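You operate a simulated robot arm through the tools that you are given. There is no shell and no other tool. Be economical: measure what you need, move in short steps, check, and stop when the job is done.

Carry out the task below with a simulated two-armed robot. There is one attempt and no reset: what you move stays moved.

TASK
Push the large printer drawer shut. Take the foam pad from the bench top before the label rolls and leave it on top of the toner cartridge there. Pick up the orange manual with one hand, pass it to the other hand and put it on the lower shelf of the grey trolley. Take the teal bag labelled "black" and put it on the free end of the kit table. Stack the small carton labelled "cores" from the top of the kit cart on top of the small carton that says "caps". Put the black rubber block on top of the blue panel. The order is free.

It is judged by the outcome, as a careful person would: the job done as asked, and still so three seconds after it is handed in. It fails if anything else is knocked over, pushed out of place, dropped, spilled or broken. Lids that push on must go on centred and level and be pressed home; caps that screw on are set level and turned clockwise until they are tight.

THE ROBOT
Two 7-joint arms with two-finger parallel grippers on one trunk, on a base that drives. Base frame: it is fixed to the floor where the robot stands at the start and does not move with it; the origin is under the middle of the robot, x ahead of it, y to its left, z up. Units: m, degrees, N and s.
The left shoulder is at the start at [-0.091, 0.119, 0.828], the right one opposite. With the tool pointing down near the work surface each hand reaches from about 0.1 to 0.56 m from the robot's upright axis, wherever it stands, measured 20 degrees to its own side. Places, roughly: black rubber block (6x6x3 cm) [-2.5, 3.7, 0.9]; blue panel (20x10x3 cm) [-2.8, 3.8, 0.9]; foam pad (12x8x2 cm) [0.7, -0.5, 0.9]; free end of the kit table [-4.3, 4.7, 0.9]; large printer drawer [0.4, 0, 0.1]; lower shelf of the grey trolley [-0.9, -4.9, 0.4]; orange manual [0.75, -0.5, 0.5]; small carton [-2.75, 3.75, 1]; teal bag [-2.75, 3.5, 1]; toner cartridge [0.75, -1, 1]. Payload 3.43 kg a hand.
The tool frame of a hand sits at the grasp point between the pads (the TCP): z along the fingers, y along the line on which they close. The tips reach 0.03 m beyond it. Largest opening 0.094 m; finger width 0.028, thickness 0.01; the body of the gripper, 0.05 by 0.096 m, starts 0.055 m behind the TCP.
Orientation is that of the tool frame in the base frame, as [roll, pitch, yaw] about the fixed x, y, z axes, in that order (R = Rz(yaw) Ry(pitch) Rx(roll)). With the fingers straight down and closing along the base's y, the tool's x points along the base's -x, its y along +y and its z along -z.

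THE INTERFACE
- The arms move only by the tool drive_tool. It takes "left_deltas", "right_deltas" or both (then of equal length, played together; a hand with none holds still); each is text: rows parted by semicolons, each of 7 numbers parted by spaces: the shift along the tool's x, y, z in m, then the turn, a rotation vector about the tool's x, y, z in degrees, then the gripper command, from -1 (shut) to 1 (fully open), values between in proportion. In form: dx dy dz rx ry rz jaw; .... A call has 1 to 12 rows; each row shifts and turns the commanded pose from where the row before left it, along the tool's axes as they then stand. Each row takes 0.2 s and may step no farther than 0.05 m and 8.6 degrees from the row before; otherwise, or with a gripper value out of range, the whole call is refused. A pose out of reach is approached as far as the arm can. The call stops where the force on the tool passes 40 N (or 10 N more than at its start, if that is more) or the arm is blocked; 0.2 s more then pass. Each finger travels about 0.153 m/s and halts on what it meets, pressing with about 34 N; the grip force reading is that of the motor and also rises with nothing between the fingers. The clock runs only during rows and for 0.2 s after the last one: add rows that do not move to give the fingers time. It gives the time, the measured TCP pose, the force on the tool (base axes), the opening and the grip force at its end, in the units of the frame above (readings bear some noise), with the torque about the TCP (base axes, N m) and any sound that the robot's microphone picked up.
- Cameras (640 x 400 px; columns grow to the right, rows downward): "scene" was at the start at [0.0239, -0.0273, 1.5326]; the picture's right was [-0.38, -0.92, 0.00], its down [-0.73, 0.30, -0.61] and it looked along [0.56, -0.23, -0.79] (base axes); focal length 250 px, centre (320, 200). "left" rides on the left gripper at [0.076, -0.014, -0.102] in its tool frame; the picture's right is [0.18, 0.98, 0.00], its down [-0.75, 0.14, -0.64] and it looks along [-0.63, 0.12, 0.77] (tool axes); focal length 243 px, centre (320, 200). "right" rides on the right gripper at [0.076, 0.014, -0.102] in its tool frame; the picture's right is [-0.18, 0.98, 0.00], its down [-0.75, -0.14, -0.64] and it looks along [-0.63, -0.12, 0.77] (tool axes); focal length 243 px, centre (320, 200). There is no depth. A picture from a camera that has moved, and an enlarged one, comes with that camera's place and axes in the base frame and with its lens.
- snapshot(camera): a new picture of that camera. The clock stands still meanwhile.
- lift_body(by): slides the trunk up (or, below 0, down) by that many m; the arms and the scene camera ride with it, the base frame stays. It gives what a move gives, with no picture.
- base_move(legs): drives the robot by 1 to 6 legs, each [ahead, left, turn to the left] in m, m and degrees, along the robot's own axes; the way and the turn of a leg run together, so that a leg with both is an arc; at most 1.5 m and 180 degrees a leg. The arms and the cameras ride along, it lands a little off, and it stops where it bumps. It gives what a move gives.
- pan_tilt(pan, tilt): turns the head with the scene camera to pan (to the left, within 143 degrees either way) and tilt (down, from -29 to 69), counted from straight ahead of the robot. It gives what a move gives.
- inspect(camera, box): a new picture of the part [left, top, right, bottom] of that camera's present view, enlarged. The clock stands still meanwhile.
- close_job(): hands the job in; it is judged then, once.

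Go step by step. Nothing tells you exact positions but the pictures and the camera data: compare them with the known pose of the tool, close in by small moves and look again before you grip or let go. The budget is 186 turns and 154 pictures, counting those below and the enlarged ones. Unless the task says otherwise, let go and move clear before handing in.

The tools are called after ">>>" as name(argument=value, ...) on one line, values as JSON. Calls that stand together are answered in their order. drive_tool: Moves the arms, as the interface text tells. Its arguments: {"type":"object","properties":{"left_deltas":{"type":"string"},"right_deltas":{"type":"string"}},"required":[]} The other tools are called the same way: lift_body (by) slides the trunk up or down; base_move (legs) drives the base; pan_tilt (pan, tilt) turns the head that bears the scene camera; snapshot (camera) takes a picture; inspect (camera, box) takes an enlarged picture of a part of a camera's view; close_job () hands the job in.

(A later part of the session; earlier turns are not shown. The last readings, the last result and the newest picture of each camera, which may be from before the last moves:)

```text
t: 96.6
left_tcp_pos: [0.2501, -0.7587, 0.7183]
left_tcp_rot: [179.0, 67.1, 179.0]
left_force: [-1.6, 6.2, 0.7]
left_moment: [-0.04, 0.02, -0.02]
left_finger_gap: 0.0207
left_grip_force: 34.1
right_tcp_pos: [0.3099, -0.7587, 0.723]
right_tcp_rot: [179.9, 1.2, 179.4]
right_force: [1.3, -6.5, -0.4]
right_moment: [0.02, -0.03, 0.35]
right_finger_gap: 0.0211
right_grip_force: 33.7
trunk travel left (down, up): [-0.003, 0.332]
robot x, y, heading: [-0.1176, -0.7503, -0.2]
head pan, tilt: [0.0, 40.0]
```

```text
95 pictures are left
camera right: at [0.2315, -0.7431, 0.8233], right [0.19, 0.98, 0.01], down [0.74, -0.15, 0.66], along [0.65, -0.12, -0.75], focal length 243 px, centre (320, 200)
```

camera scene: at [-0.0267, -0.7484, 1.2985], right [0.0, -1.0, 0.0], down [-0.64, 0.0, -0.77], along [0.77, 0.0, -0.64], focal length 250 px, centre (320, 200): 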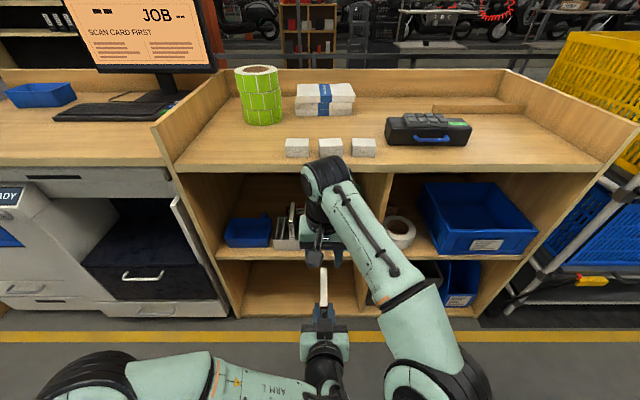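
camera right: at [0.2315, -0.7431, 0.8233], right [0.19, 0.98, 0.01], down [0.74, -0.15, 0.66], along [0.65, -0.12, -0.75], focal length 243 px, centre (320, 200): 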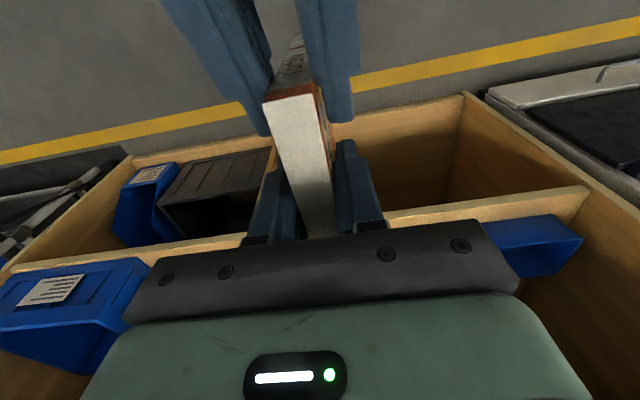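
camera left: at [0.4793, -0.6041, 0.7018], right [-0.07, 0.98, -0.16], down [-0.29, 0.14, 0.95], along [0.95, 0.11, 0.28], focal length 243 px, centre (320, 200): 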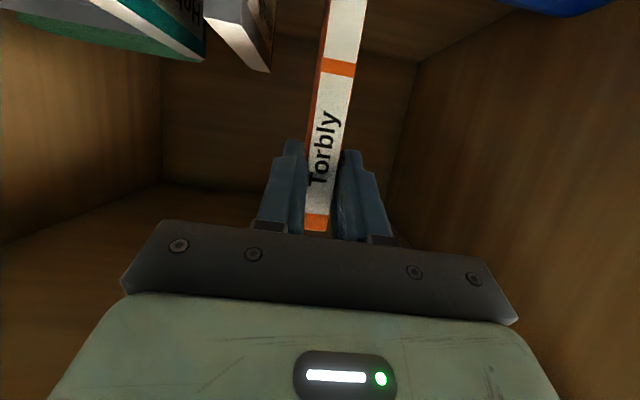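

Both hands hold it. I open the left hand and withdraw it backwards along its fingers.

>>> drive_tool(left_deltas="0 0 0 0 0 0 -0.3;0 0 0 0 0 0 0;0 0 0 0 0 0 0;0 0 -0.02 0 0 0 0;0 0 -0.03 0 0 0 0;0 0 -0.03 0 0 0 0;0 0 -0.02 0 0 0 0;0 0 0 0 0 0 0")

>>> snapshot(camera="right")

```text
t: 98.4
left_tcp_pos: [0.1562, -0.7606, 0.7594]
left_tcp_rot: [179.2, 67.0, 178.9]
left_force: [0.2, 0.8, -0.6]
left_moment: [-0.01, 0.0, 0.0]
left_finger_gap: 0.047
left_grip_force: 0.0
right_tcp_pos: [0.3089, -0.7581, 0.7234]
right_tcp_rot: [179.9, 1.2, 179.4]
right_force: [0.4, -0.4, -0.3]
right_moment: [-0.03, -0.01, 0.01]
right_finger_gap: 0.0209
right_grip_force: 34.5
trunk travel left (down, up): [-0.003, 0.332]
robot x, y, heading: [-0.1144, -0.7491, -0.2]
head pan, tilt: [0.0, 40.0]
```

```text
94 pictures are left
camera right: at [0.2312, -0.7425, 0.8235], right [0.19, 0.98, 0.01], down [0.74, -0.15, 0.66], along [0.65, -0.12, -0.75], focal length 243 px, centre (320, 200)
```

right: 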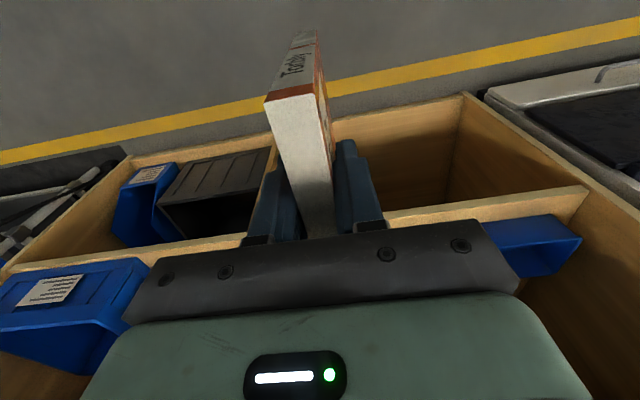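

The right hand holds the manual alone. I fold the left hand down out of the way and look along the way to the grey trolley.

>>> drive_tool(left_deltas="0 0.02 0 0 8.4 0 0;0 0.02 0 0 8.4 0 0;0 0.02 0 0 8.4 0 0;0 0.02 0 0 8.4 0 0;0 0.02 0 0 8.4 0 0;0 0.02 0 0 8.4 0 0;0 0.02 0 0 8.4 0 0;0 0.02 0 0 8.2 0 0;0 0 0 0 0 0 0", right_deltas="0 -0.015 -0.01 0 0 0 -1;0 -0.015 -0.01 0 0 0 -1;0 -0.015 -0.01 0 0 0 -1;0 -0.015 -0.01 0 0 0 -1;0 -0.015 -0.01 0 0 0 -1;0 -0.015 -0.01 0 0 0 -1;0 -0.015 -0.01 0 0 0 -1;0 -0.015 0 0 0 0 -1;0 0 0 0 0 0 -1")

>>> pan_tilt(pan=-95, tilt=25)

>>> snapshot(camera="scene")

```text
t: 100.4
left_tcp_pos: [0.1585, -0.5981, 0.7591]
left_tcp_rot: [179.6, -0.1, 179.6]
left_force: [-0.4, -0.3, 0.7]
left_moment: [0.0, -0.03, 0.01]
left_finger_gap: 0.0468
left_grip_force: 0.0
right_tcp_pos: [0.3073, -0.8777, 0.7929]
right_tcp_rot: [179.9, 1.2, 179.4]
right_force: [-1.4, 0.0, -1.8]
right_moment: [0.0, -0.01, 0.03]
right_finger_gap: 0.0209
right_grip_force: 34.1
trunk travel left (down, up): [-0.003, 0.332]
robot x, y, heading: [-0.1172, -0.7481, -0.0]
head pan, tilt: [0.0, 40.0]
```

```text
t: 102.1
left_tcp_pos: [0.1586, -0.5987, 0.7584]
left_tcp_rot: [179.6, 0.1, 179.6]
left_force: [-0.9, 0.4, 0.3]
left_moment: [0.05, -0.05, 0.04]
left_finger_gap: 0.047
left_grip_force: 0.0
right_tcp_pos: [0.3071, -0.8786, 0.793]
right_tcp_rot: [179.9, 1.2, 179.4]
right_force: [0.2, 0.7, -1.8]
right_moment: [0.0, 0.02, 0.03]
right_finger_gap: 0.0208
right_grip_force: 34.2
trunk travel left (down, up): [-0.003, 0.332]
robot x, y, heading: [-0.1158, -0.7502, 0.1]
head pan, tilt: [-95.0, 25.0]
```

```text
93 pictures are left
camera scene: at [-0.1198, -0.84, 1.3218], right [-1.0, 0.09, 0.0], down [0.04, 0.42, -0.91], along [-0.08, -0.9, -0.42], focal length 250 px, centre (320, 200)
```

scene: 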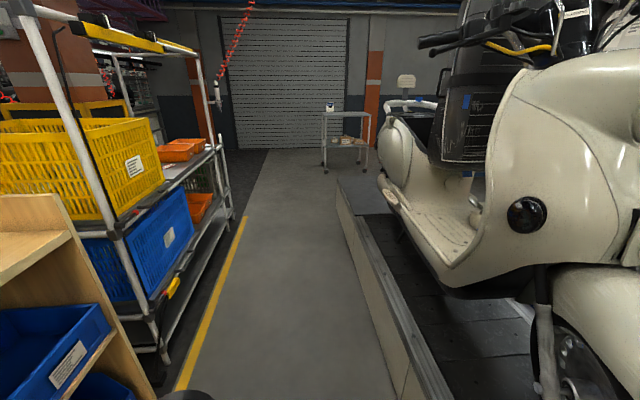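

The grey trolley is at the end of the aisle near (-0.9,-4.9). I turn right in the aisle and drive down it at x≈-0.03.

>>> base_move(legs=[[0.08, 0, 0], [0, 0, -90]])

>>> pan_tilt(pan=0, tilt=30)

>>> snapshot(camera="scene")

```text
t: 107.0
left_tcp_pos: [0.1151, -1.0245, 0.7602]
left_tcp_rot: [179.7, 0.1, 89.6]
left_force: [-0.7, -0.4, 1.0]
left_moment: [0.02, 0.02, 0.02]
left_finger_gap: 0.0471
left_grip_force: 0.0
right_tcp_pos: [-0.1639, -1.1718, 0.7938]
right_tcp_rot: [179.9, 1.3, 89.4]
right_force: [0.1, -0.1, -1.6]
right_moment: [-0.02, -0.03, 0.03]
right_finger_gap: 0.0208
right_grip_force: 34.3
trunk travel left (down, up): [-0.003, 0.332]
robot x, y, heading: [-0.0348, -0.7492, -90.1]
head pan, tilt: [-95.0, 25.0]
```

```text
t: 108.7
left_tcp_pos: [0.1142, -1.024, 0.7594]
left_tcp_rot: [179.7, 0.0, 89.6]
left_force: [0.0, 0.4, -0.3]
left_moment: [-0.03, -0.03, -0.01]
left_finger_gap: 0.0472
left_grip_force: 0.1
right_tcp_pos: [-0.1633, -1.1716, 0.7932]
right_tcp_rot: [180.0, 1.2, 89.4]
right_force: [0.4, 0.3, -1.6]
right_moment: [-0.02, -0.02, 0.01]
right_finger_gap: 0.0207
right_grip_force: 34.1
trunk travel left (down, up): [-0.003, 0.332]
robot x, y, heading: [-0.0383, -0.7499, -89.7]
head pan, tilt: [0.0, 30.0]
```

```text
92 pictures are left
camera scene: at [-0.0375, -0.8439, 1.3138], right [-1.0, 0.0, 0.0], down [0.0, 0.5, -0.87], along [0.0, -0.87, -0.5], focal length 250 px, centre (320, 200)
```

scene: 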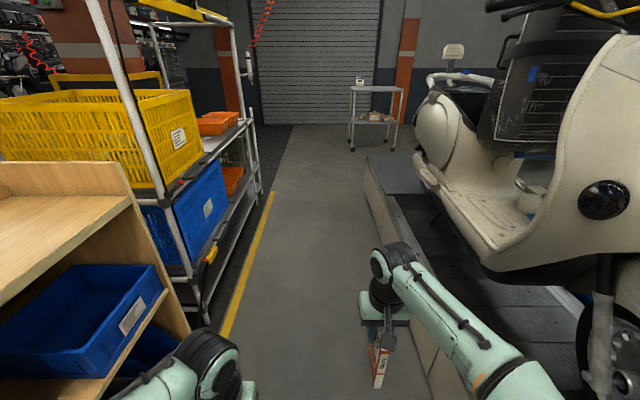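

The aisle is clear. I drive 3.2 m ahead, drifting slightly left to keep clear of the scooter line.

>>> base_move(legs=[[1.0, 0.04, 0], [1.1, 0, 0], [1.1, 0, 0]])

>>> snapshot(camera="scene")

```text
t: 124.2
left_tcp_pos: [0.1254, -4.1983, 0.7601]
left_tcp_rot: [179.6, 0.0, 88.6]
left_force: [-1.0, 1.0, 0.9]
left_moment: [0.01, 0.0, -0.02]
left_finger_gap: 0.0472
left_grip_force: 0.0
right_tcp_pos: [-0.157, -4.3412, 0.7942]
right_tcp_rot: [179.9, 1.2, 88.4]
right_force: [-0.1, 0.8, -1.0]
right_moment: [0.0, 0.0, -0.03]
right_finger_gap: 0.0208
right_grip_force: 33.4
trunk travel left (down, up): [-0.003, 0.332]
robot x, y, heading: [-0.019, -3.9224, -91.3]
head pan, tilt: [0.0, 30.0]
```

```text
91 pictures are left
camera scene: at [-0.0229, -4.0159, 1.3138], right [-1.0, 0.02, 0.0], down [0.01, 0.5, -0.87], along [-0.02, -0.87, -0.5], focal length 250 px, centre (320, 200)
```

scene: 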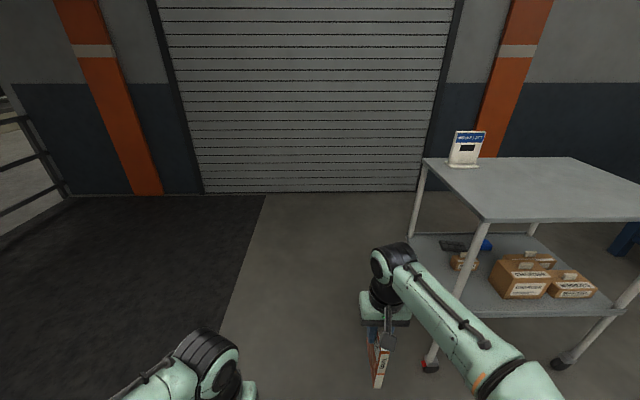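

The trolley's near end faces me at x≈-0.6, y -4.72…-5.35. I drive alongside, keeping left, and turn to face it.

>>> base_move(legs=[[0.5, 0.1, 1.3], [0.6, 0, 0], [0, 0, -90]])

>>> pan_tilt(pan=0, tilt=35)

>>> snapshot(camera="scene")

```text
t: 133.9
left_tcp_pos: [-0.2007, -5.175, 0.7596]
left_tcp_rot: [179.7, 0.0, 0.6]
left_force: [0.6, 0.7, -0.7]
left_moment: [0.0, 0.01, -0.02]
left_finger_gap: 0.0469
left_grip_force: 0.1
right_tcp_pos: [-0.3544, -4.8991, 0.7942]
right_tcp_rot: [179.9, 1.2, 0.4]
right_force: [-0.3, -0.5, -1.4]
right_moment: [0.03, 0.04, 0.0]
right_finger_gap: 0.021
right_grip_force: 33.9
trunk travel left (down, up): [-0.003, 0.332]
robot x, y, heading: [0.0689, -5.0174, -179.3]
head pan, tilt: [0.0, 30.0]
```

```text
t: 134.6
left_tcp_pos: [-0.1995, -5.176, 0.759]
left_tcp_rot: [179.7, 0.0, 0.6]
left_force: [-0.4, -0.6, 0.3]
left_moment: [-0.02, 0.02, -0.01]
left_finger_gap: 0.0471
left_grip_force: 0.1
right_tcp_pos: [-0.3535, -4.899, 0.7943]
right_tcp_rot: [179.9, 1.1, 0.4]
right_force: [0.9, 0.5, -2.1]
right_moment: [0.01, 0.0, 0.0]
right_finger_gap: 0.0208
right_grip_force: 34.0
trunk travel left (down, up): [-0.003, 0.332]
robot x, y, heading: [0.0693, -5.018, -179.3]
head pan, tilt: [0.0, 35.0]
```

```text
90 pictures are left
camera scene: at [-0.0235, -5.021, 1.3061], right [-0.02, 1.0, 0.0], down [0.57, 0.01, -0.82], along [-0.82, -0.01, -0.57], focal length 250 px, centre (320, 200)
```

scene: 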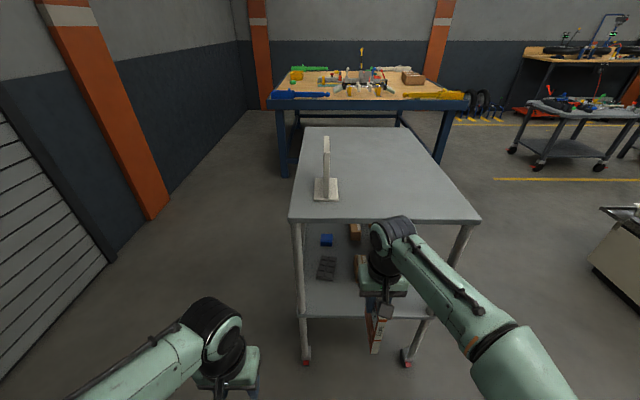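

The lower shelf has room at its near right part, currently behind my hand. I back up slightly, shift right, and pitch the right hand forward.

>>> base_move(legs=[[-0.1, 0, 0], [0, -0.08, -0.7]])

>>> drive_tool(right_deltas="0 0 0 0 -8.5 0 -1;0 0 0 0 -8.5 0 -1;0 0 0 0 -8.5 0 -1;0 0 0 0 -8.5 0 -1;0 0 0 0 -8.5 0 -1;0 0 0 0 -8.5 0 -1;0 0 0 0 -8.5 0 -1;0 0 0 0 -8.5 0 -1;0 0 0 0 0 0 -1")

>>> snapshot(camera="scene")

>>> snapshot(camera="right")

```text
t: 136.7
left_tcp_pos: [-0.1012, -5.0928, 0.7594]
left_tcp_rot: [179.7, 0.0, 0.0]
left_force: [0.2, -0.1, 0.4]
left_moment: [0.01, -0.04, -0.01]
left_finger_gap: 0.0469
left_grip_force: 0.0
right_tcp_pos: [-0.252, -4.8129, 0.7937]
right_tcp_rot: [179.8, 1.2, -0.2]
right_force: [0.0, 0.1, -1.8]
right_moment: [-0.02, -0.01, 0.04]
right_finger_gap: 0.0211
right_grip_force: 34.4
trunk travel left (down, up): [-0.003, 0.332]
robot x, y, heading: [0.1679, -4.9393, -180.1]
head pan, tilt: [0.0, 35.0]
```

```text
t: 138.7
left_tcp_pos: [-0.1015, -5.0913, 0.7597]
left_tcp_rot: [179.7, -0.1, 0.0]
left_force: [-0.3, 0.4, -0.3]
left_moment: [-0.01, -0.03, 0.0]
left_finger_gap: 0.0471
left_grip_force: 0.1
right_tcp_pos: [-0.2544, -4.8132, 0.7937]
right_tcp_rot: [179.6, 69.2, -0.6]
right_force: [0.1, -0.2, -2.3]
right_moment: [-0.02, -0.09, 0.04]
right_finger_gap: 0.0208
right_grip_force: 33.9
trunk travel left (down, up): [-0.003, 0.332]
robot x, y, heading: [0.1707, -4.9418, -179.6]
head pan, tilt: [0.0, 35.0]
```

```text
89 pictures are left
camera scene: at [0.0768, -4.9386, 1.306], right [0.0, 1.0, 0.0], down [0.57, 0.0, -0.82], along [-0.82, 0.0, -0.57], focal length 250 px, centre (320, 200)
```

scene: 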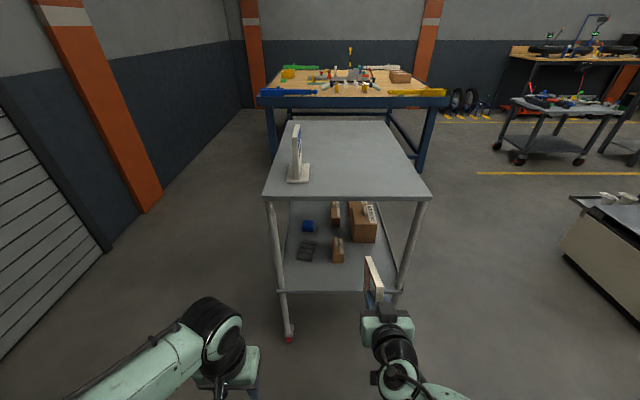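

```text
88 pictures are left
camera right: at [-0.1288, -4.8277, 0.7581], right [-0.07, -0.98, 0.17], down [0.33, 0.14, 0.93], along [-0.94, 0.12, 0.32], focal length 243 px, centre (320, 200)
```

right: 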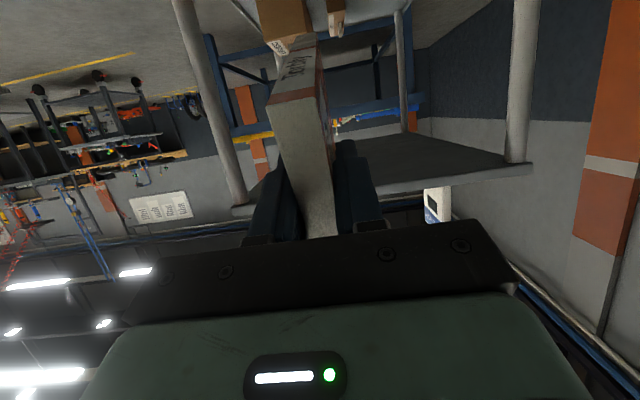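

The free strip is x -0.57…-0.72 and further back for y>-4.82. I roll the hand 90° so the manual lies flat.

>>> drive_tool(right_deltas="0 0 0 0 0 8.2 -1;0 0 0 0 0 8.2 -1;0 0 0 0 0 8.2 -1;0 0 0 0 0 8.2 -1;0 0 0 0 0 8.2 -1;0 0 0 0 0 8.2 -1;0 0 0 0 0 8.2 -1;0 0 0 0 0 8.2 -1;0 0 0 0 0 8.2 -1;0 0 0 0 0 8.2 -1;0 0 0 0 0 8 -1;0 0 0 0 0 0 -1")

>>> snapshot(camera="right")

>>> snapshot(camera="scene")

```text
t: 141.3
left_tcp_pos: [-0.1025, -5.0917, 0.7599]
left_tcp_rot: [179.7, 0.0, 0.0]
left_force: [0.3, 0.0, -0.5]
left_moment: [0.0, 0.0, 0.0]
left_finger_gap: 0.0469
left_grip_force: 0.1
right_tcp_pos: [-0.2517, -4.8104, 0.8019]
right_tcp_rot: [109.8, 2.5, -89.5]
right_force: [0.1, -0.4, -1.6]
right_moment: [0.01, -0.08, 0.0]
right_finger_gap: 0.021
right_grip_force: 33.2
right hand out of reach, approached as far as the arm can: row 7
trunk travel left (down, up): [-0.003, 0.332]
robot x, y, heading: [0.1698, -4.9419, -179.9]
head pan, tilt: [0.0, 35.0]
```

```text
87 pictures are left
camera right: at [-0.1588, -4.8868, 0.8457], right [-0.33, 0.14, 0.93], down [0.65, 0.75, 0.12], along [-0.69, 0.64, -0.34], focal length 243 px, centre (320, 200)
```

right: 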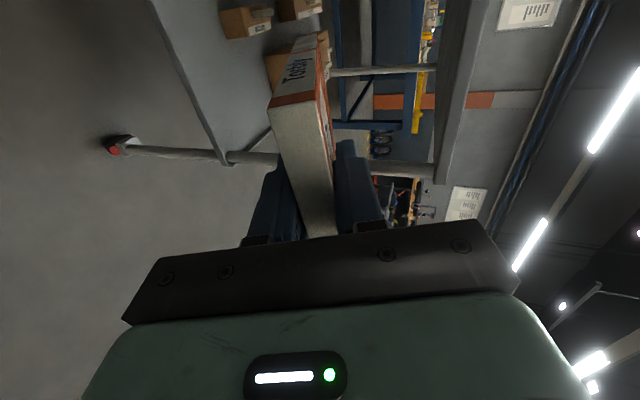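

```text
86 pictures are left
camera scene: at [0.0768, -4.9386, 1.306], right [0.0, 1.0, 0.0], down [0.57, 0.0, -0.82], along [-0.82, 0.0, -0.57], focal length 250 px, centre (320, 200)
```

scene: 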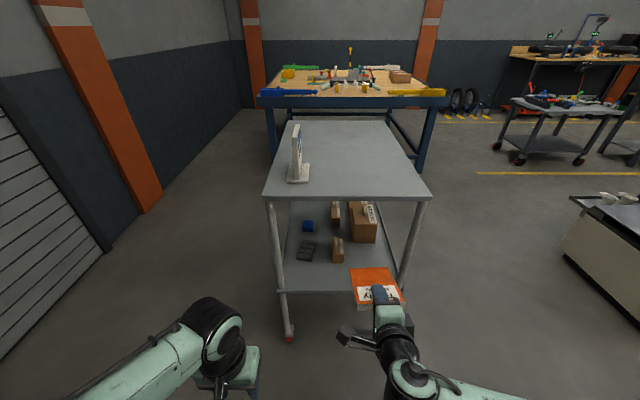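

The manual is flat, cover up, tilted 20° down. I lower the hand in front of the shelf opening to z≈0.50.

>>> drive_tool(right_deltas="-0.0129 -0.0354 0.028 0 0 0 -1;-0.0129 -0.0354 0.028 0 0 0 -1;-0.0129 -0.0354 0.028 0 0 0 -1;-0.0129 -0.0354 0.028 0 0 0 -1;-0.0129 -0.0354 0.028 0 0 0 -1;-0.0129 -0.0354 0.028 0 0 0 -1;-0.0129 -0.0354 0.028 0 0 0 -1;0 0 0 0 0 0 -1")

>>> snapshot(camera="right")

>>> snapshot(camera="scene")

```text
t: 143.1
left_tcp_pos: [-0.1017, -5.0925, 0.7596]
left_tcp_rot: [179.7, 0.0, 0.0]
left_force: [-0.3, -0.1, 0.3]
left_moment: [0.01, 0.02, 0.02]
left_finger_gap: 0.0468
left_grip_force: 0.2
right_tcp_pos: [-0.3673, -4.6881, 0.5743]
right_tcp_rot: [110.9, 2.5, -89.0]
right_force: [-0.4, -0.2, -1.7]
right_moment: [-0.05, -0.04, 0.0]
right_finger_gap: 0.0208
right_grip_force: 33.9
right hand out of reach, approached as far as the arm can: row 5, 6, 7
trunk travel left (down, up): [-0.003, 0.332]
robot x, y, heading: [0.1697, -4.9416, -179.6]
head pan, tilt: [0.0, 35.0]
```

```text
85 pictures are left
camera right: at [-0.2747, -4.7632, 0.6195], right [-0.35, 0.14, 0.93], down [0.64, 0.76, 0.13], along [-0.69, 0.64, -0.36], focal length 243 px, centre (320, 200)
```

right: 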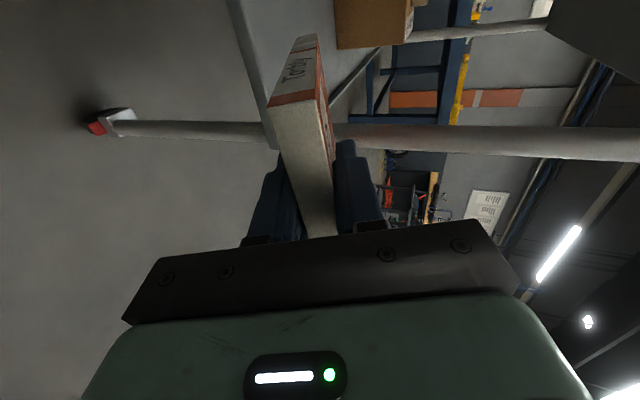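

```text
84 pictures are left
camera scene: at [0.0767, -4.9386, 1.306], right [0.0, 1.0, 0.0], down [0.57, 0.0, -0.82], along [-0.82, 0.0, -0.57], focal length 250 px, centre (320, 200)
```

scene: 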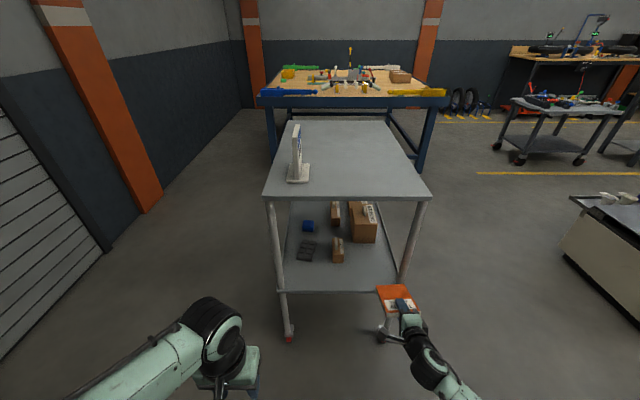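

The arm limits there; I bring the hand closer to the robot's middle line and try lowering again.

>>> drive_tool(right_deltas="0.04 0 0 0 0 0 -1;0.04 0 0 0 0 0 -1;0.02 -0.0235 0.0085 0 0 0 -1;0.01 -0.0235 0.0085 0 0 0 -1;0 -0.0235 0.0085 0 0 0 -1;0 -0.0235 0.0085 0 0 0 -1;0 0 0 0 0 0 -1")

```text
t: 144.7
left_tcp_pos: [-0.1025, -5.0923, 0.759]
left_tcp_rot: [179.7, 0.0, -0.1]
left_force: [-0.2, -0.1, 0.5]
left_moment: [0.0, -0.01, 0.06]
left_finger_gap: 0.0472
left_grip_force: 0.0
right_tcp_pos: [-0.4001, -4.7294, 0.5861]
right_tcp_rot: [111.0, 2.4, -88.9]
right_force: [0.1, -0.6, -0.9]
right_moment: [0.02, -0.07, 0.01]
right_finger_gap: 0.0206
right_grip_force: 34.0
right hand out of reach, approached as far as the arm can: row 1, 2, 3, 4, 5, 6
trunk travel left (down, up): [-0.003, 0.332]
robot x, y, heading: [0.1678, -4.937, -179.8]
head pan, tilt: [0.0, 35.0]
```

A wrist limit blocks this roll when low. I raise the hand and roll it the other way round to try the opposite side.

>>> drive_tool(right_deltas="0 0.033 -0.02 0 0 0 -1;0 0.033 -0.02 0 0 0 -1;0 0.033 -0.02 0 0 0 -1;0 0.033 -0.02 0 0 0 -1;0 0 0 0 0 -8.2 -1;0 0 0 0 0 -8.2 -1;0 0 0 0 0 -8.2 -1;0 0 0 0 0 -8.2 -1;0 0 0 0 0 -8.2 -1;0 0 0 0 0 -8.2 -1;0 0 0 0 0 -8.2 -1;0 0 0 0 0 -8.2 -1")

>>> drive_tool(right_deltas="0 0 0 0 0 -8.2 -1;0 0 0 0 0 -8.2 -1;0 0 0 0 0 -8.2 -1;0 0 0 0 0 -8.2 -1;0 0 0 0 0 -8.2 -1;0 0 0 0 0 -8.2 -1;0 0 0 0 0 -8.2 -1;0 0 0 0 0 -8.2 -1;0 0 0 0 0 -8.2 -1;0 0 0 0 0 -8.2 -1;0 0 0 0 0 -8.2 -1;0 0 0 0 0 -8.2 -1")

>>> drive_tool(right_deltas="0 0 0 0 0 -8.2 -1;0 0 0 0 0 -8 -1;0 0 0 0 0 0 -1")

>>> snapshot(camera="scene")

```text
t: 147.3
left_tcp_pos: [-0.1014, -5.0919, 0.7598]
left_tcp_rot: [179.7, 0.0, 0.1]
left_force: [0.6, -0.9, 0.4]
left_moment: [0.01, 0.01, 0.02]
left_finger_gap: 0.0469
left_grip_force: 0.2
right_tcp_pos: [-0.3691, -4.7354, 0.7368]
right_tcp_rot: [134.7, 61.1, -49.7]
right_force: [-0.8, -0.2, -0.5]
right_moment: [-0.02, -0.07, -0.03]
right_finger_gap: 0.0208
right_grip_force: 33.8
trunk travel left (down, up): [-0.003, 0.332]
robot x, y, heading: [0.1721, -4.9389, -179.7]
head pan, tilt: [0.0, 35.0]
```

```text
t: 149.9
left_tcp_pos: [-0.1019, -5.0923, 0.7596]
left_tcp_rot: [179.7, -0.2, -0.1]
left_force: [-0.3, 0.3, -0.7]
left_moment: [-0.03, 0.0, 0.02]
left_finger_gap: 0.0468
left_grip_force: 0.1
right_tcp_pos: [-0.3691, -4.7366, 0.737]
right_tcp_rot: [-110.3, 12.3, 85.0]
right_force: [0.0, 0.0, -2.0]
right_moment: [0.01, -0.05, 0.01]
right_finger_gap: 0.0212
right_grip_force: 34.4
trunk travel left (down, up): [-0.003, 0.332]
robot x, y, heading: [0.1748, -4.9409, -179.7]
head pan, tilt: [0.0, 35.0]
```

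```text
t: 150.7
left_tcp_pos: [-0.103, -5.0922, 0.76]
left_tcp_rot: [179.6, 0.0, 0.0]
left_force: [-0.2, -0.4, -0.8]
left_moment: [0.01, -0.04, 0.03]
left_finger_gap: 0.0468
left_grip_force: 0.2
right_tcp_pos: [-0.3688, -4.737, 0.7369]
right_tcp_rot: [-109.8, -2.9, 90.5]
right_force: [-0.5, -0.2, -2.0]
right_moment: [-0.01, -0.1, 0.02]
right_finger_gap: 0.021
right_grip_force: 34.9
trunk travel left (down, up): [-0.003, 0.332]
robot x, y, heading: [0.1702, -4.9401, -180.0]
head pan, tilt: [0.0, 35.0]
```

```text
83 pictures are left
camera scene: at [0.0767, -4.9386, 1.306], right [0.0, 1.0, 0.0], down [0.57, 0.0, -0.82], along [-0.82, 0.0, -0.57], focal length 250 px, centre (320, 200)
```

scene: 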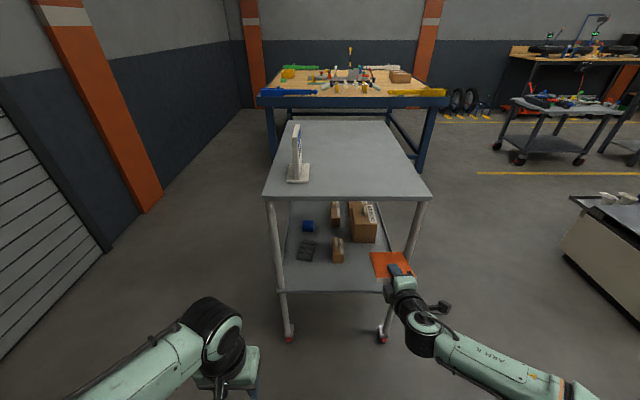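

No limit on this side. I lower again to z≈0.50.

>>> drive_tool(right_deltas="-0.003 0.036 0.013 0 0 0 -1;-0.003 0.036 0.013 0 0 0 -1;-0.003 0.036 0.013 0 0 0 -1;-0.003 0.036 0.013 0 0 0 -1;-0.003 0.036 0.013 0 0 0 -1;-0.003 0.036 0.013 0 0 0 -1;0 0 0 0 0 0 -1")

>>> snapshot(camera="scene")

>>> snapshot(camera="right")

```text
t: 152.3
left_tcp_pos: [-0.1014, -5.0915, 0.7584]
left_tcp_rot: [179.7, 0.1, -0.1]
left_force: [-0.4, -0.6, -0.1]
left_moment: [-0.02, 0.01, 0.0]
left_finger_gap: 0.0467
left_grip_force: 0.1
right_tcp_pos: [-0.3797, -4.7297, 0.5882]
right_tcp_rot: [-111.1, -2.7, 91.2]
right_force: [-1.1, -0.2, -1.9]
right_moment: [-0.01, -0.07, -0.02]
right_finger_gap: 0.021
right_grip_force: 34.6
right hand out of reach, approached as far as the arm can: row 4, 5, 6
trunk travel left (down, up): [-0.003, 0.332]
robot x, y, heading: [0.1723, -4.9418, -179.8]
head pan, tilt: [0.0, 35.0]
```

```text
82 pictures are left
camera scene: at [0.0767, -4.9385, 1.306], right [0.0, 1.0, 0.0], down [0.57, 0.0, -0.82], along [-0.82, 0.0, -0.57], focal length 250 px, centre (320, 200)
```

scene: 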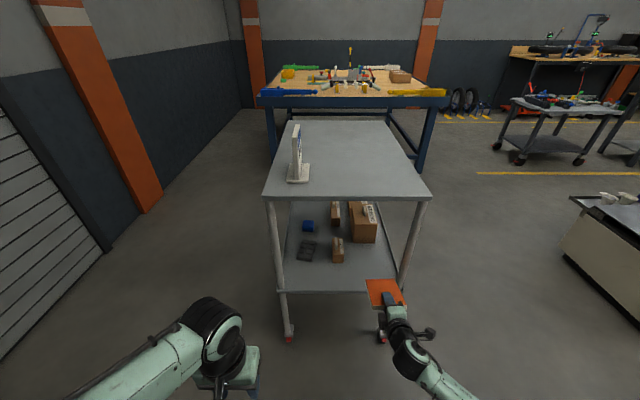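

```text
81 pictures are left
camera right: at [-0.28, -4.6517, 0.6157], right [0.36, -0.14, -0.92], down [0.56, -0.76, 0.33], along [-0.75, -0.64, -0.19], focal length 243 px, centre (320, 200)
```

right: 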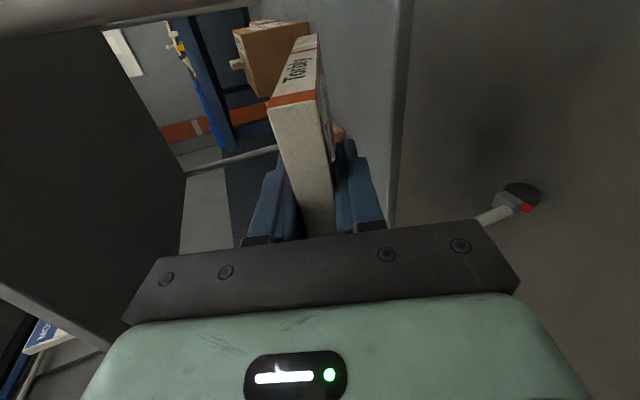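

The limit is about tilt at low height; reaching farther forward straightens the arm. I extend into the opening and then lower.

>>> drive_tool(right_deltas="-0.005 -0.0136 0.0377 0 0 0 -1;-0.005 -0.0136 0.0377 0 0 0 -1;-0.005 -0.0136 0.0377 0 0 0 -1;0 0.0235 0.0085 0 0 0 -1;0 0.0235 0.0085 0 0 0 -1;0 0 0 0 0 0 -1")

>>> snapshot(camera="scene")

```text
t: 153.7
left_tcp_pos: [-0.1019, -5.0921, 0.7593]
left_tcp_rot: [179.7, 0.0, 0.0]
left_force: [0.5, 0.2, 0.3]
left_moment: [0.0, -0.02, 0.01]
left_finger_gap: 0.047
left_grip_force: 0.0
right_tcp_pos: [-0.4305, -4.6967, 0.5596]
right_tcp_rot: [-110.4, -2.6, 91.1]
right_force: [2.0, -9.8, 1.1]
right_moment: [-0.32, 0.11, 0.97]
right_finger_gap: 0.0212
right_grip_force: 33.8
right hand out of reach, approached as far as the arm can: row 1, 2, 3, 5
trunk travel left (down, up): [-0.003, 0.332]
robot x, y, heading: [0.17, -4.9417, -179.6]
head pan, tilt: [0.0, 35.0]
```

```text
80 pictures are left
camera scene: at [0.0772, -4.9395, 1.3061], right [0.0, 1.0, 0.0], down [0.57, 0.0, -0.82], along [-0.82, 0.0, -0.57], focal length 250 px, centre (320, 200)
```

scene: 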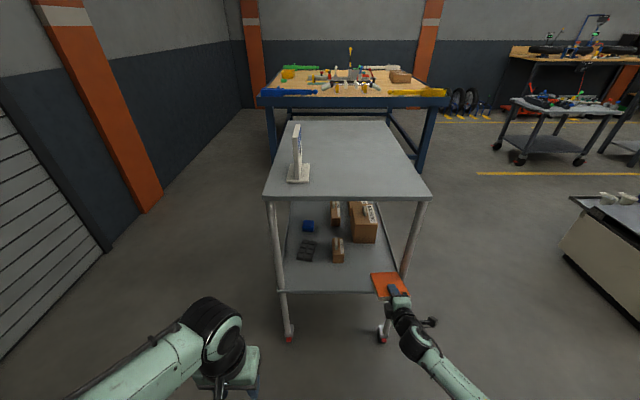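

The manual's edge is brushing the trolley's right post. I back the hand straight out at once and away from the post.

>>> drive_tool(right_deltas="-0.01 0 0 0 0 0 -1;-0.01 0 -0.02 0 0 0 -1;-0.01 0.0 -0.03 0 0 0 -1;0 0 -0.03 0 0 0 -1;0 0 0 0 0 0 -1")

>>> snapshot(camera="scene")

```text
t: 154.9
left_tcp_pos: [-0.1017, -5.0909, 0.7596]
left_tcp_rot: [179.7, 0.0, 0.0]
left_force: [0.2, 0.4, -0.4]
left_moment: [0.02, -0.01, 0.01]
left_finger_gap: 0.047
left_grip_force: 0.0
right_tcp_pos: [-0.3592, -4.7142, 0.6013]
right_tcp_rot: [-110.1, -2.8, 90.6]
right_force: [-0.3, -1.0, -1.1]
right_moment: [0.0, -0.05, 0.02]
right_finger_gap: 0.0211
right_grip_force: 33.9
right hand out of reach, approached as far as the arm can: row 1, 2, 3
trunk travel left (down, up): [-0.003, 0.332]
robot x, y, heading: [0.1673, -4.9423, -179.8]
head pan, tilt: [0.0, 35.0]
```

```text
79 pictures are left
camera scene: at [0.0767, -4.9386, 1.306], right [0.0, 1.0, 0.0], down [0.57, 0.0, -0.82], along [-0.82, 0.0, -0.57], focal length 250 px, centre (320, 200)
```

scene: 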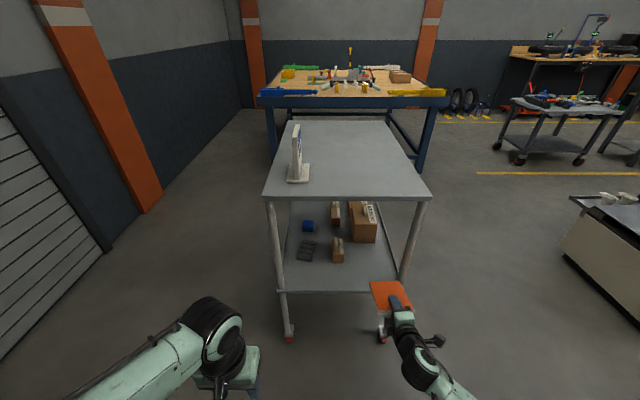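

The trolley has not moved. I tilt the hand down 15° more (to 35°), shift toward y≈-4.75 and lower.

>>> drive_tool(right_deltas="-0.012 0 0 -7.5 0 0 -1;-0.012 0 0 -7.5 0 0 -1;-0.012 0 0 0 0 0 -1;0 0.0205 0.014 0 0 0 -1;0 0.0205 0.014 0 0 0 -1;0 0.0205 0.014 0 0 0 -1;0 0.0205 0.014 0 0 0 -1;0 0 0 0 0 0 -1")

```text
t: 156.7
left_tcp_pos: [-0.1013, -5.091, 0.7606]
left_tcp_rot: [179.7, 0.0, 0.0]
left_force: [0.4, -0.4, 0.0]
left_moment: [-0.01, -0.01, 0.02]
left_finger_gap: 0.047
left_grip_force: 0.1
right_tcp_pos: [-0.3568, -4.7466, 0.5002]
right_tcp_rot: [-124.8, -2.8, 90.5]
right_force: [-0.2, 0.0, -1.1]
right_moment: [0.0, -0.06, -0.03]
right_finger_gap: 0.0208
right_grip_force: 34.0
trunk travel left (down, up): [-0.003, 0.332]
robot x, y, heading: [0.174, -4.9362, -179.7]
head pan, tilt: [0.0, 35.0]
```

That works. I raise 5 cm for clearance and drive the base 0.25 m ahead to bring the manual over the shelf.

>>> drive_tool(right_deltas="0 -0.0205 -0.014 0 0 0 -1;0 -0.0205 -0.014 0 0 0 -1;0 0 0 0 0 0 -1")

>>> base_move(legs=[[0.25, 0, 0]])

>>> snapshot(camera="scene")

>>> snapshot(camera="right")

```text
t: 157.5
left_tcp_pos: [-0.1016, -5.0921, 0.7598]
left_tcp_rot: [179.6, 0.0, 0.0]
left_force: [-0.4, -0.4, 0.3]
left_moment: [0.02, 0.0, 0.02]
left_finger_gap: 0.0469
left_grip_force: 0.0
right_tcp_pos: [-0.3589, -4.7494, 0.5499]
right_tcp_rot: [-124.8, -2.8, 90.5]
right_force: [0.0, 0.1, -1.0]
right_moment: [-0.01, -0.07, 0.05]
right_finger_gap: 0.0209
right_grip_force: 33.6
trunk travel left (down, up): [-0.003, 0.332]
robot x, y, heading: [0.17, -4.9409, -179.5]
head pan, tilt: [0.0, 35.0]
```

```text
t: 159.3
left_tcp_pos: [-0.3483, -5.0937, 0.7599]
left_tcp_rot: [179.8, -0.1, -0.1]
left_force: [-0.3, -0.7, -0.2]
left_moment: [-0.02, -0.04, 0.0]
left_finger_gap: 0.0468
left_grip_force: 0.1
right_tcp_pos: [-0.6045, -4.7496, 0.5499]
right_tcp_rot: [-124.8, -2.8, 90.4]
right_force: [-0.5, 0.5, -1.4]
right_moment: [0.01, -0.06, 0.0]
right_finger_gap: 0.021
right_grip_force: 34.1
trunk travel left (down, up): [-0.003, 0.332]
robot x, y, heading: [-0.0768, -4.9387, -179.5]
head pan, tilt: [0.0, 35.0]
```

```text
78 pictures are left
camera scene: at [-0.1707, -4.9397, 1.306], right [0.0, 1.0, 0.0], down [0.57, 0.0, -0.82], along [-0.82, 0.0, -0.57], focal length 250 px, centre (320, 200)
```

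scene: 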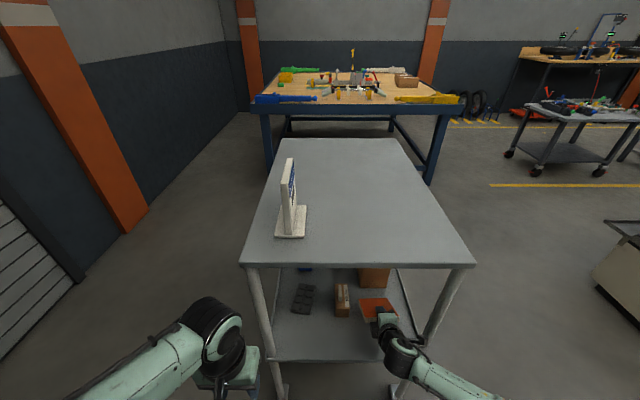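

```text
77 pictures are left
camera right: at [-0.5132, -4.6749, 0.5999], right [0.56, -0.14, -0.81], down [0.45, -0.77, 0.44], along [-0.69, -0.62, -0.37], focal length 243 px, centre (320, 200)
```

right: 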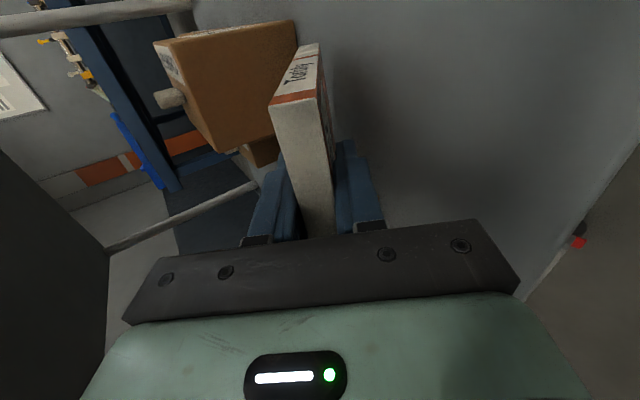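

The manual is over the free spot. I enlarge to check clearance before lowering.

>>> inspect(camera="scene", box=[260, 250, 460, 390])

```text
2.86 times, centred on (360, 320) of scene
camera zoom: at [-0.1707, -4.9397, 1.306], right [0.0, 1.0, 0.0], down [0.57, 0.0, -0.82], along [-0.82, 0.0, -0.57], focal length 714 px, centre (206, -143)
```

zoom: 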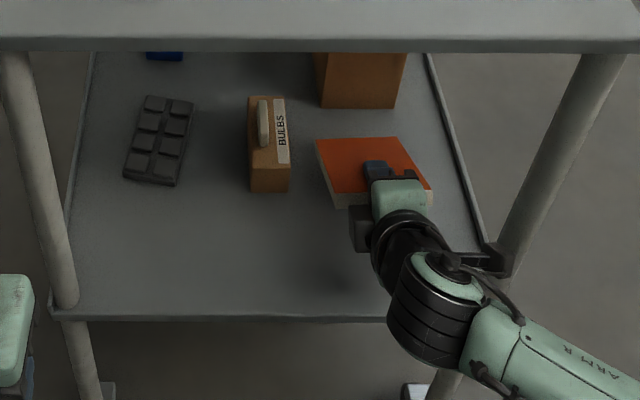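

Clear of the cartons, but the wrist camera is near the post, so I shift 1 cm left and lower gradually.

>>> drive_tool(right_deltas="-0.012 0 0 0 0 0 -1;0 0.0123 0.0085 0 0 0 -1;0 0.0123 0.0085 0 0 0 -1;0 0 0 0 0 0 -1")

>>> inspect(camera="scene", box=[260, 250, 460, 390])

>>> snapshot(camera="right")

```text
t: 160.3
left_tcp_pos: [-0.3483, -5.0927, 0.7616]
left_tcp_rot: [179.8, 0.1, 0.1]
left_force: [-0.3, 0.4, -0.1]
left_moment: [0.02, -0.01, 0.02]
left_finger_gap: 0.0469
left_grip_force: 0.1
right_tcp_pos: [-0.6055, -4.7487, 0.5236]
right_tcp_rot: [-124.5, -2.8, 90.7]
right_force: [4.4, 0.4, 13.6]
right_moment: [-0.76, 1.15, 0.23]
right_finger_gap: 0.0225
right_grip_force: 34.1
right hand out of reach, approached as far as the arm can: row 1
trunk travel left (down, up): [-0.003, 0.332]
robot x, y, heading: [-0.0764, -4.94, -179.7]
head pan, tilt: [0.0, 35.0]
```

```text
2.86 times, centred on (360, 320) of scene
camera zoom: at [-0.1687, -4.94, 1.3062], right [0.0, 1.0, 0.0], down [0.57, 0.0, -0.82], along [-0.82, 0.0, -0.57], focal length 714 px, centre (206, -143)
```

zoom: 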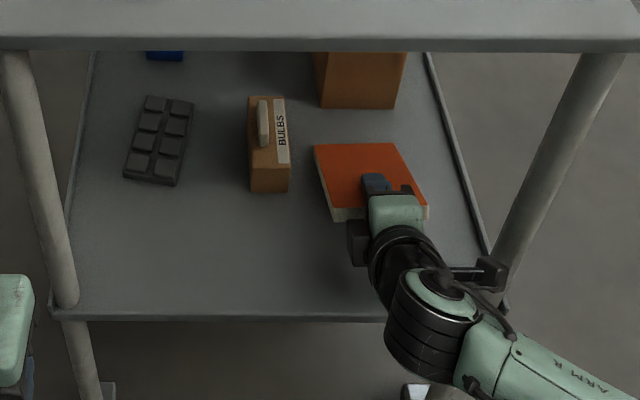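

```text
74 pictures are left
camera right: at [-0.5128, -4.6741, 0.572], right [0.56, -0.14, -0.82], down [0.46, -0.77, 0.44], along [-0.69, -0.62, -0.37], focal length 243 px, centre (320, 200)
```

right: 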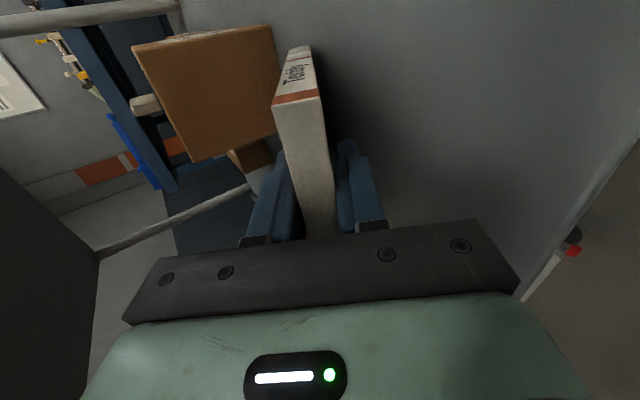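

The far edge rests on the shelf (z≈0.44). I open slowly so the lower finger lets the near edge down, then withdraw backwards.

>>> drive_tool(right_deltas="0 0 0 0 0 0 -0.45;0 0 0 0 0 0 -0.3;0 0 0 0 0 0 -0.1;0 0 0 0 0 0 0.1;0 0 0 0 0 0 0.3;0 0 0 0 0 0 0.5;0 0 0 0 0 0 0.7;0 0 0 0 0 0 0.85;0 0 0 0 0 0 0.85")

>>> inspect(camera="scene", box=[260, 250, 460, 390])

>>> snapshot(camera="right")

```text
t: 162.3
left_tcp_pos: [-0.3484, -5.0933, 0.76]
left_tcp_rot: [179.6, 0.1, 0.0]
left_force: [0.0, 0.0, -0.6]
left_moment: [0.02, -0.03, -0.02]
left_finger_gap: 0.0468
left_grip_force: 0.1
right_tcp_pos: [-0.6058, -4.7497, 0.5208]
right_tcp_rot: [-124.8, -2.8, 90.5]
right_force: [-0.5, 0.0, -0.3]
right_moment: [-0.01, 0.03, 0.02]
right_finger_gap: 0.0873
right_grip_force: 0.2
trunk travel left (down, up): [-0.003, 0.332]
robot x, y, heading: [-0.0799, -4.939, -179.9]
head pan, tilt: [0.0, 35.0]
```

```text
2.86 times, centred on (360, 320) of scene
camera zoom: at [-0.1703, -4.9398, 1.306], right [0.0, 1.0, 0.0], down [0.57, 0.0, -0.82], along [-0.82, 0.0, -0.57], focal length 714 px, centre (206, -143)
```

zoom: 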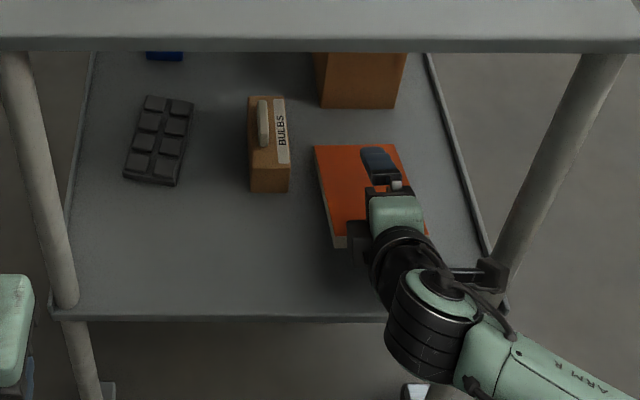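

```text
72 pictures are left
camera right: at [-0.513, -4.6733, 0.5702], right [0.56, -0.14, -0.81], down [0.45, -0.77, 0.44], along [-0.69, -0.62, -0.37], focal length 243 px, centre (320, 200)
```

right: 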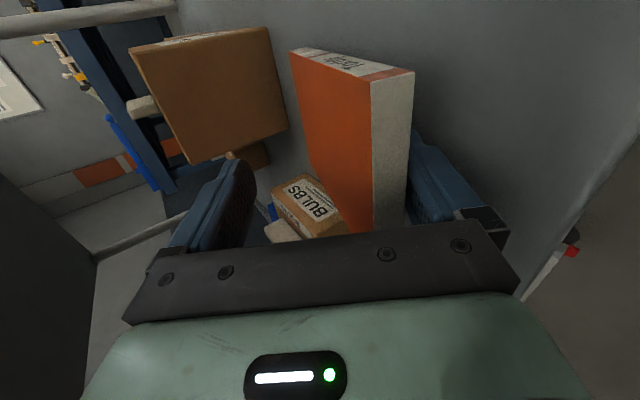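

The manual has settled nearly flat on the lower finger. I withdraw level, away from the shelf.

>>> drive_tool(right_deltas="0 0.0085 -0.0123 0 0 0 0.85;0 0.0085 -0.0123 0 0 0 0.85;0 0.0085 -0.0123 0 0 0 0.85;0 0.0085 -0.0123 0 0 0 0.85;0 0 -0.03 0 0 0 0.85;0 0 -0.04 0 0 0 0.85;0 0 0 0 0 0 0.85")

>>> base_move(legs=[[-0.25, 0, 0]])

>>> snapshot(camera="scene")

```text
t: 163.9
left_tcp_pos: [-0.3494, -5.0935, 0.7593]
left_tcp_rot: [179.7, 0.0, 0.0]
left_force: [0.7, 0.2, 0.4]
left_moment: [0.01, -0.02, 0.0]
left_finger_gap: 0.0468
left_grip_force: 0.1
right_tcp_pos: [-0.4878, -4.7503, 0.5603]
right_tcp_rot: [-124.8, -2.8, 90.5]
right_force: [-0.6, 0.6, 0.4]
right_moment: [0.0, -0.01, 0.02]
right_finger_gap: 0.0869
right_grip_force: 0.0
trunk travel left (down, up): [-0.003, 0.332]
robot x, y, heading: [-0.0725, -4.9407, -179.7]
head pan, tilt: [0.0, 35.0]
```

```text
t: 165.8
left_tcp_pos: [-0.1012, -5.0921, 0.7595]
left_tcp_rot: [179.6, 0.0, 0.0]
left_force: [-0.2, -0.3, 0.0]
left_moment: [0.01, 0.02, -0.02]
left_finger_gap: 0.0471
left_grip_force: 0.2
right_tcp_pos: [-0.2388, -4.7492, 0.56]
right_tcp_rot: [-124.7, -2.8, 90.6]
right_force: [0.5, 0.0, 0.4]
right_moment: [-0.02, 0.04, -0.01]
right_finger_gap: 0.087
right_grip_force: 0.0
trunk travel left (down, up): [-0.003, 0.332]
robot x, y, heading: [0.1713, -4.9402, -179.8]
head pan, tilt: [0.0, 35.0]
```

```text
71 pictures are left
camera scene: at [0.0779, -4.9386, 1.3061], right [-0.01, 1.0, 0.0], down [0.57, 0.0, -0.82], along [-0.82, 0.0, -0.57], focal length 250 px, centre (320, 200)
```

scene: 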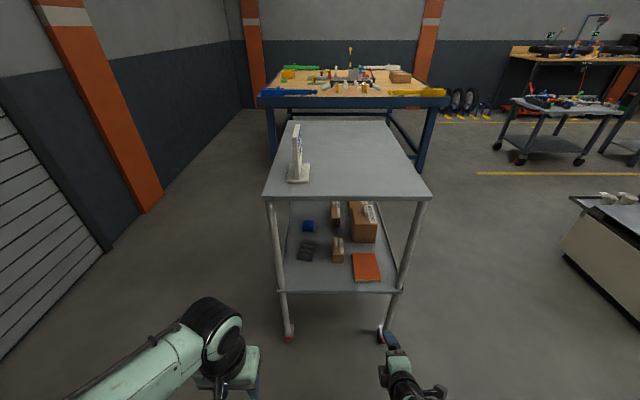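

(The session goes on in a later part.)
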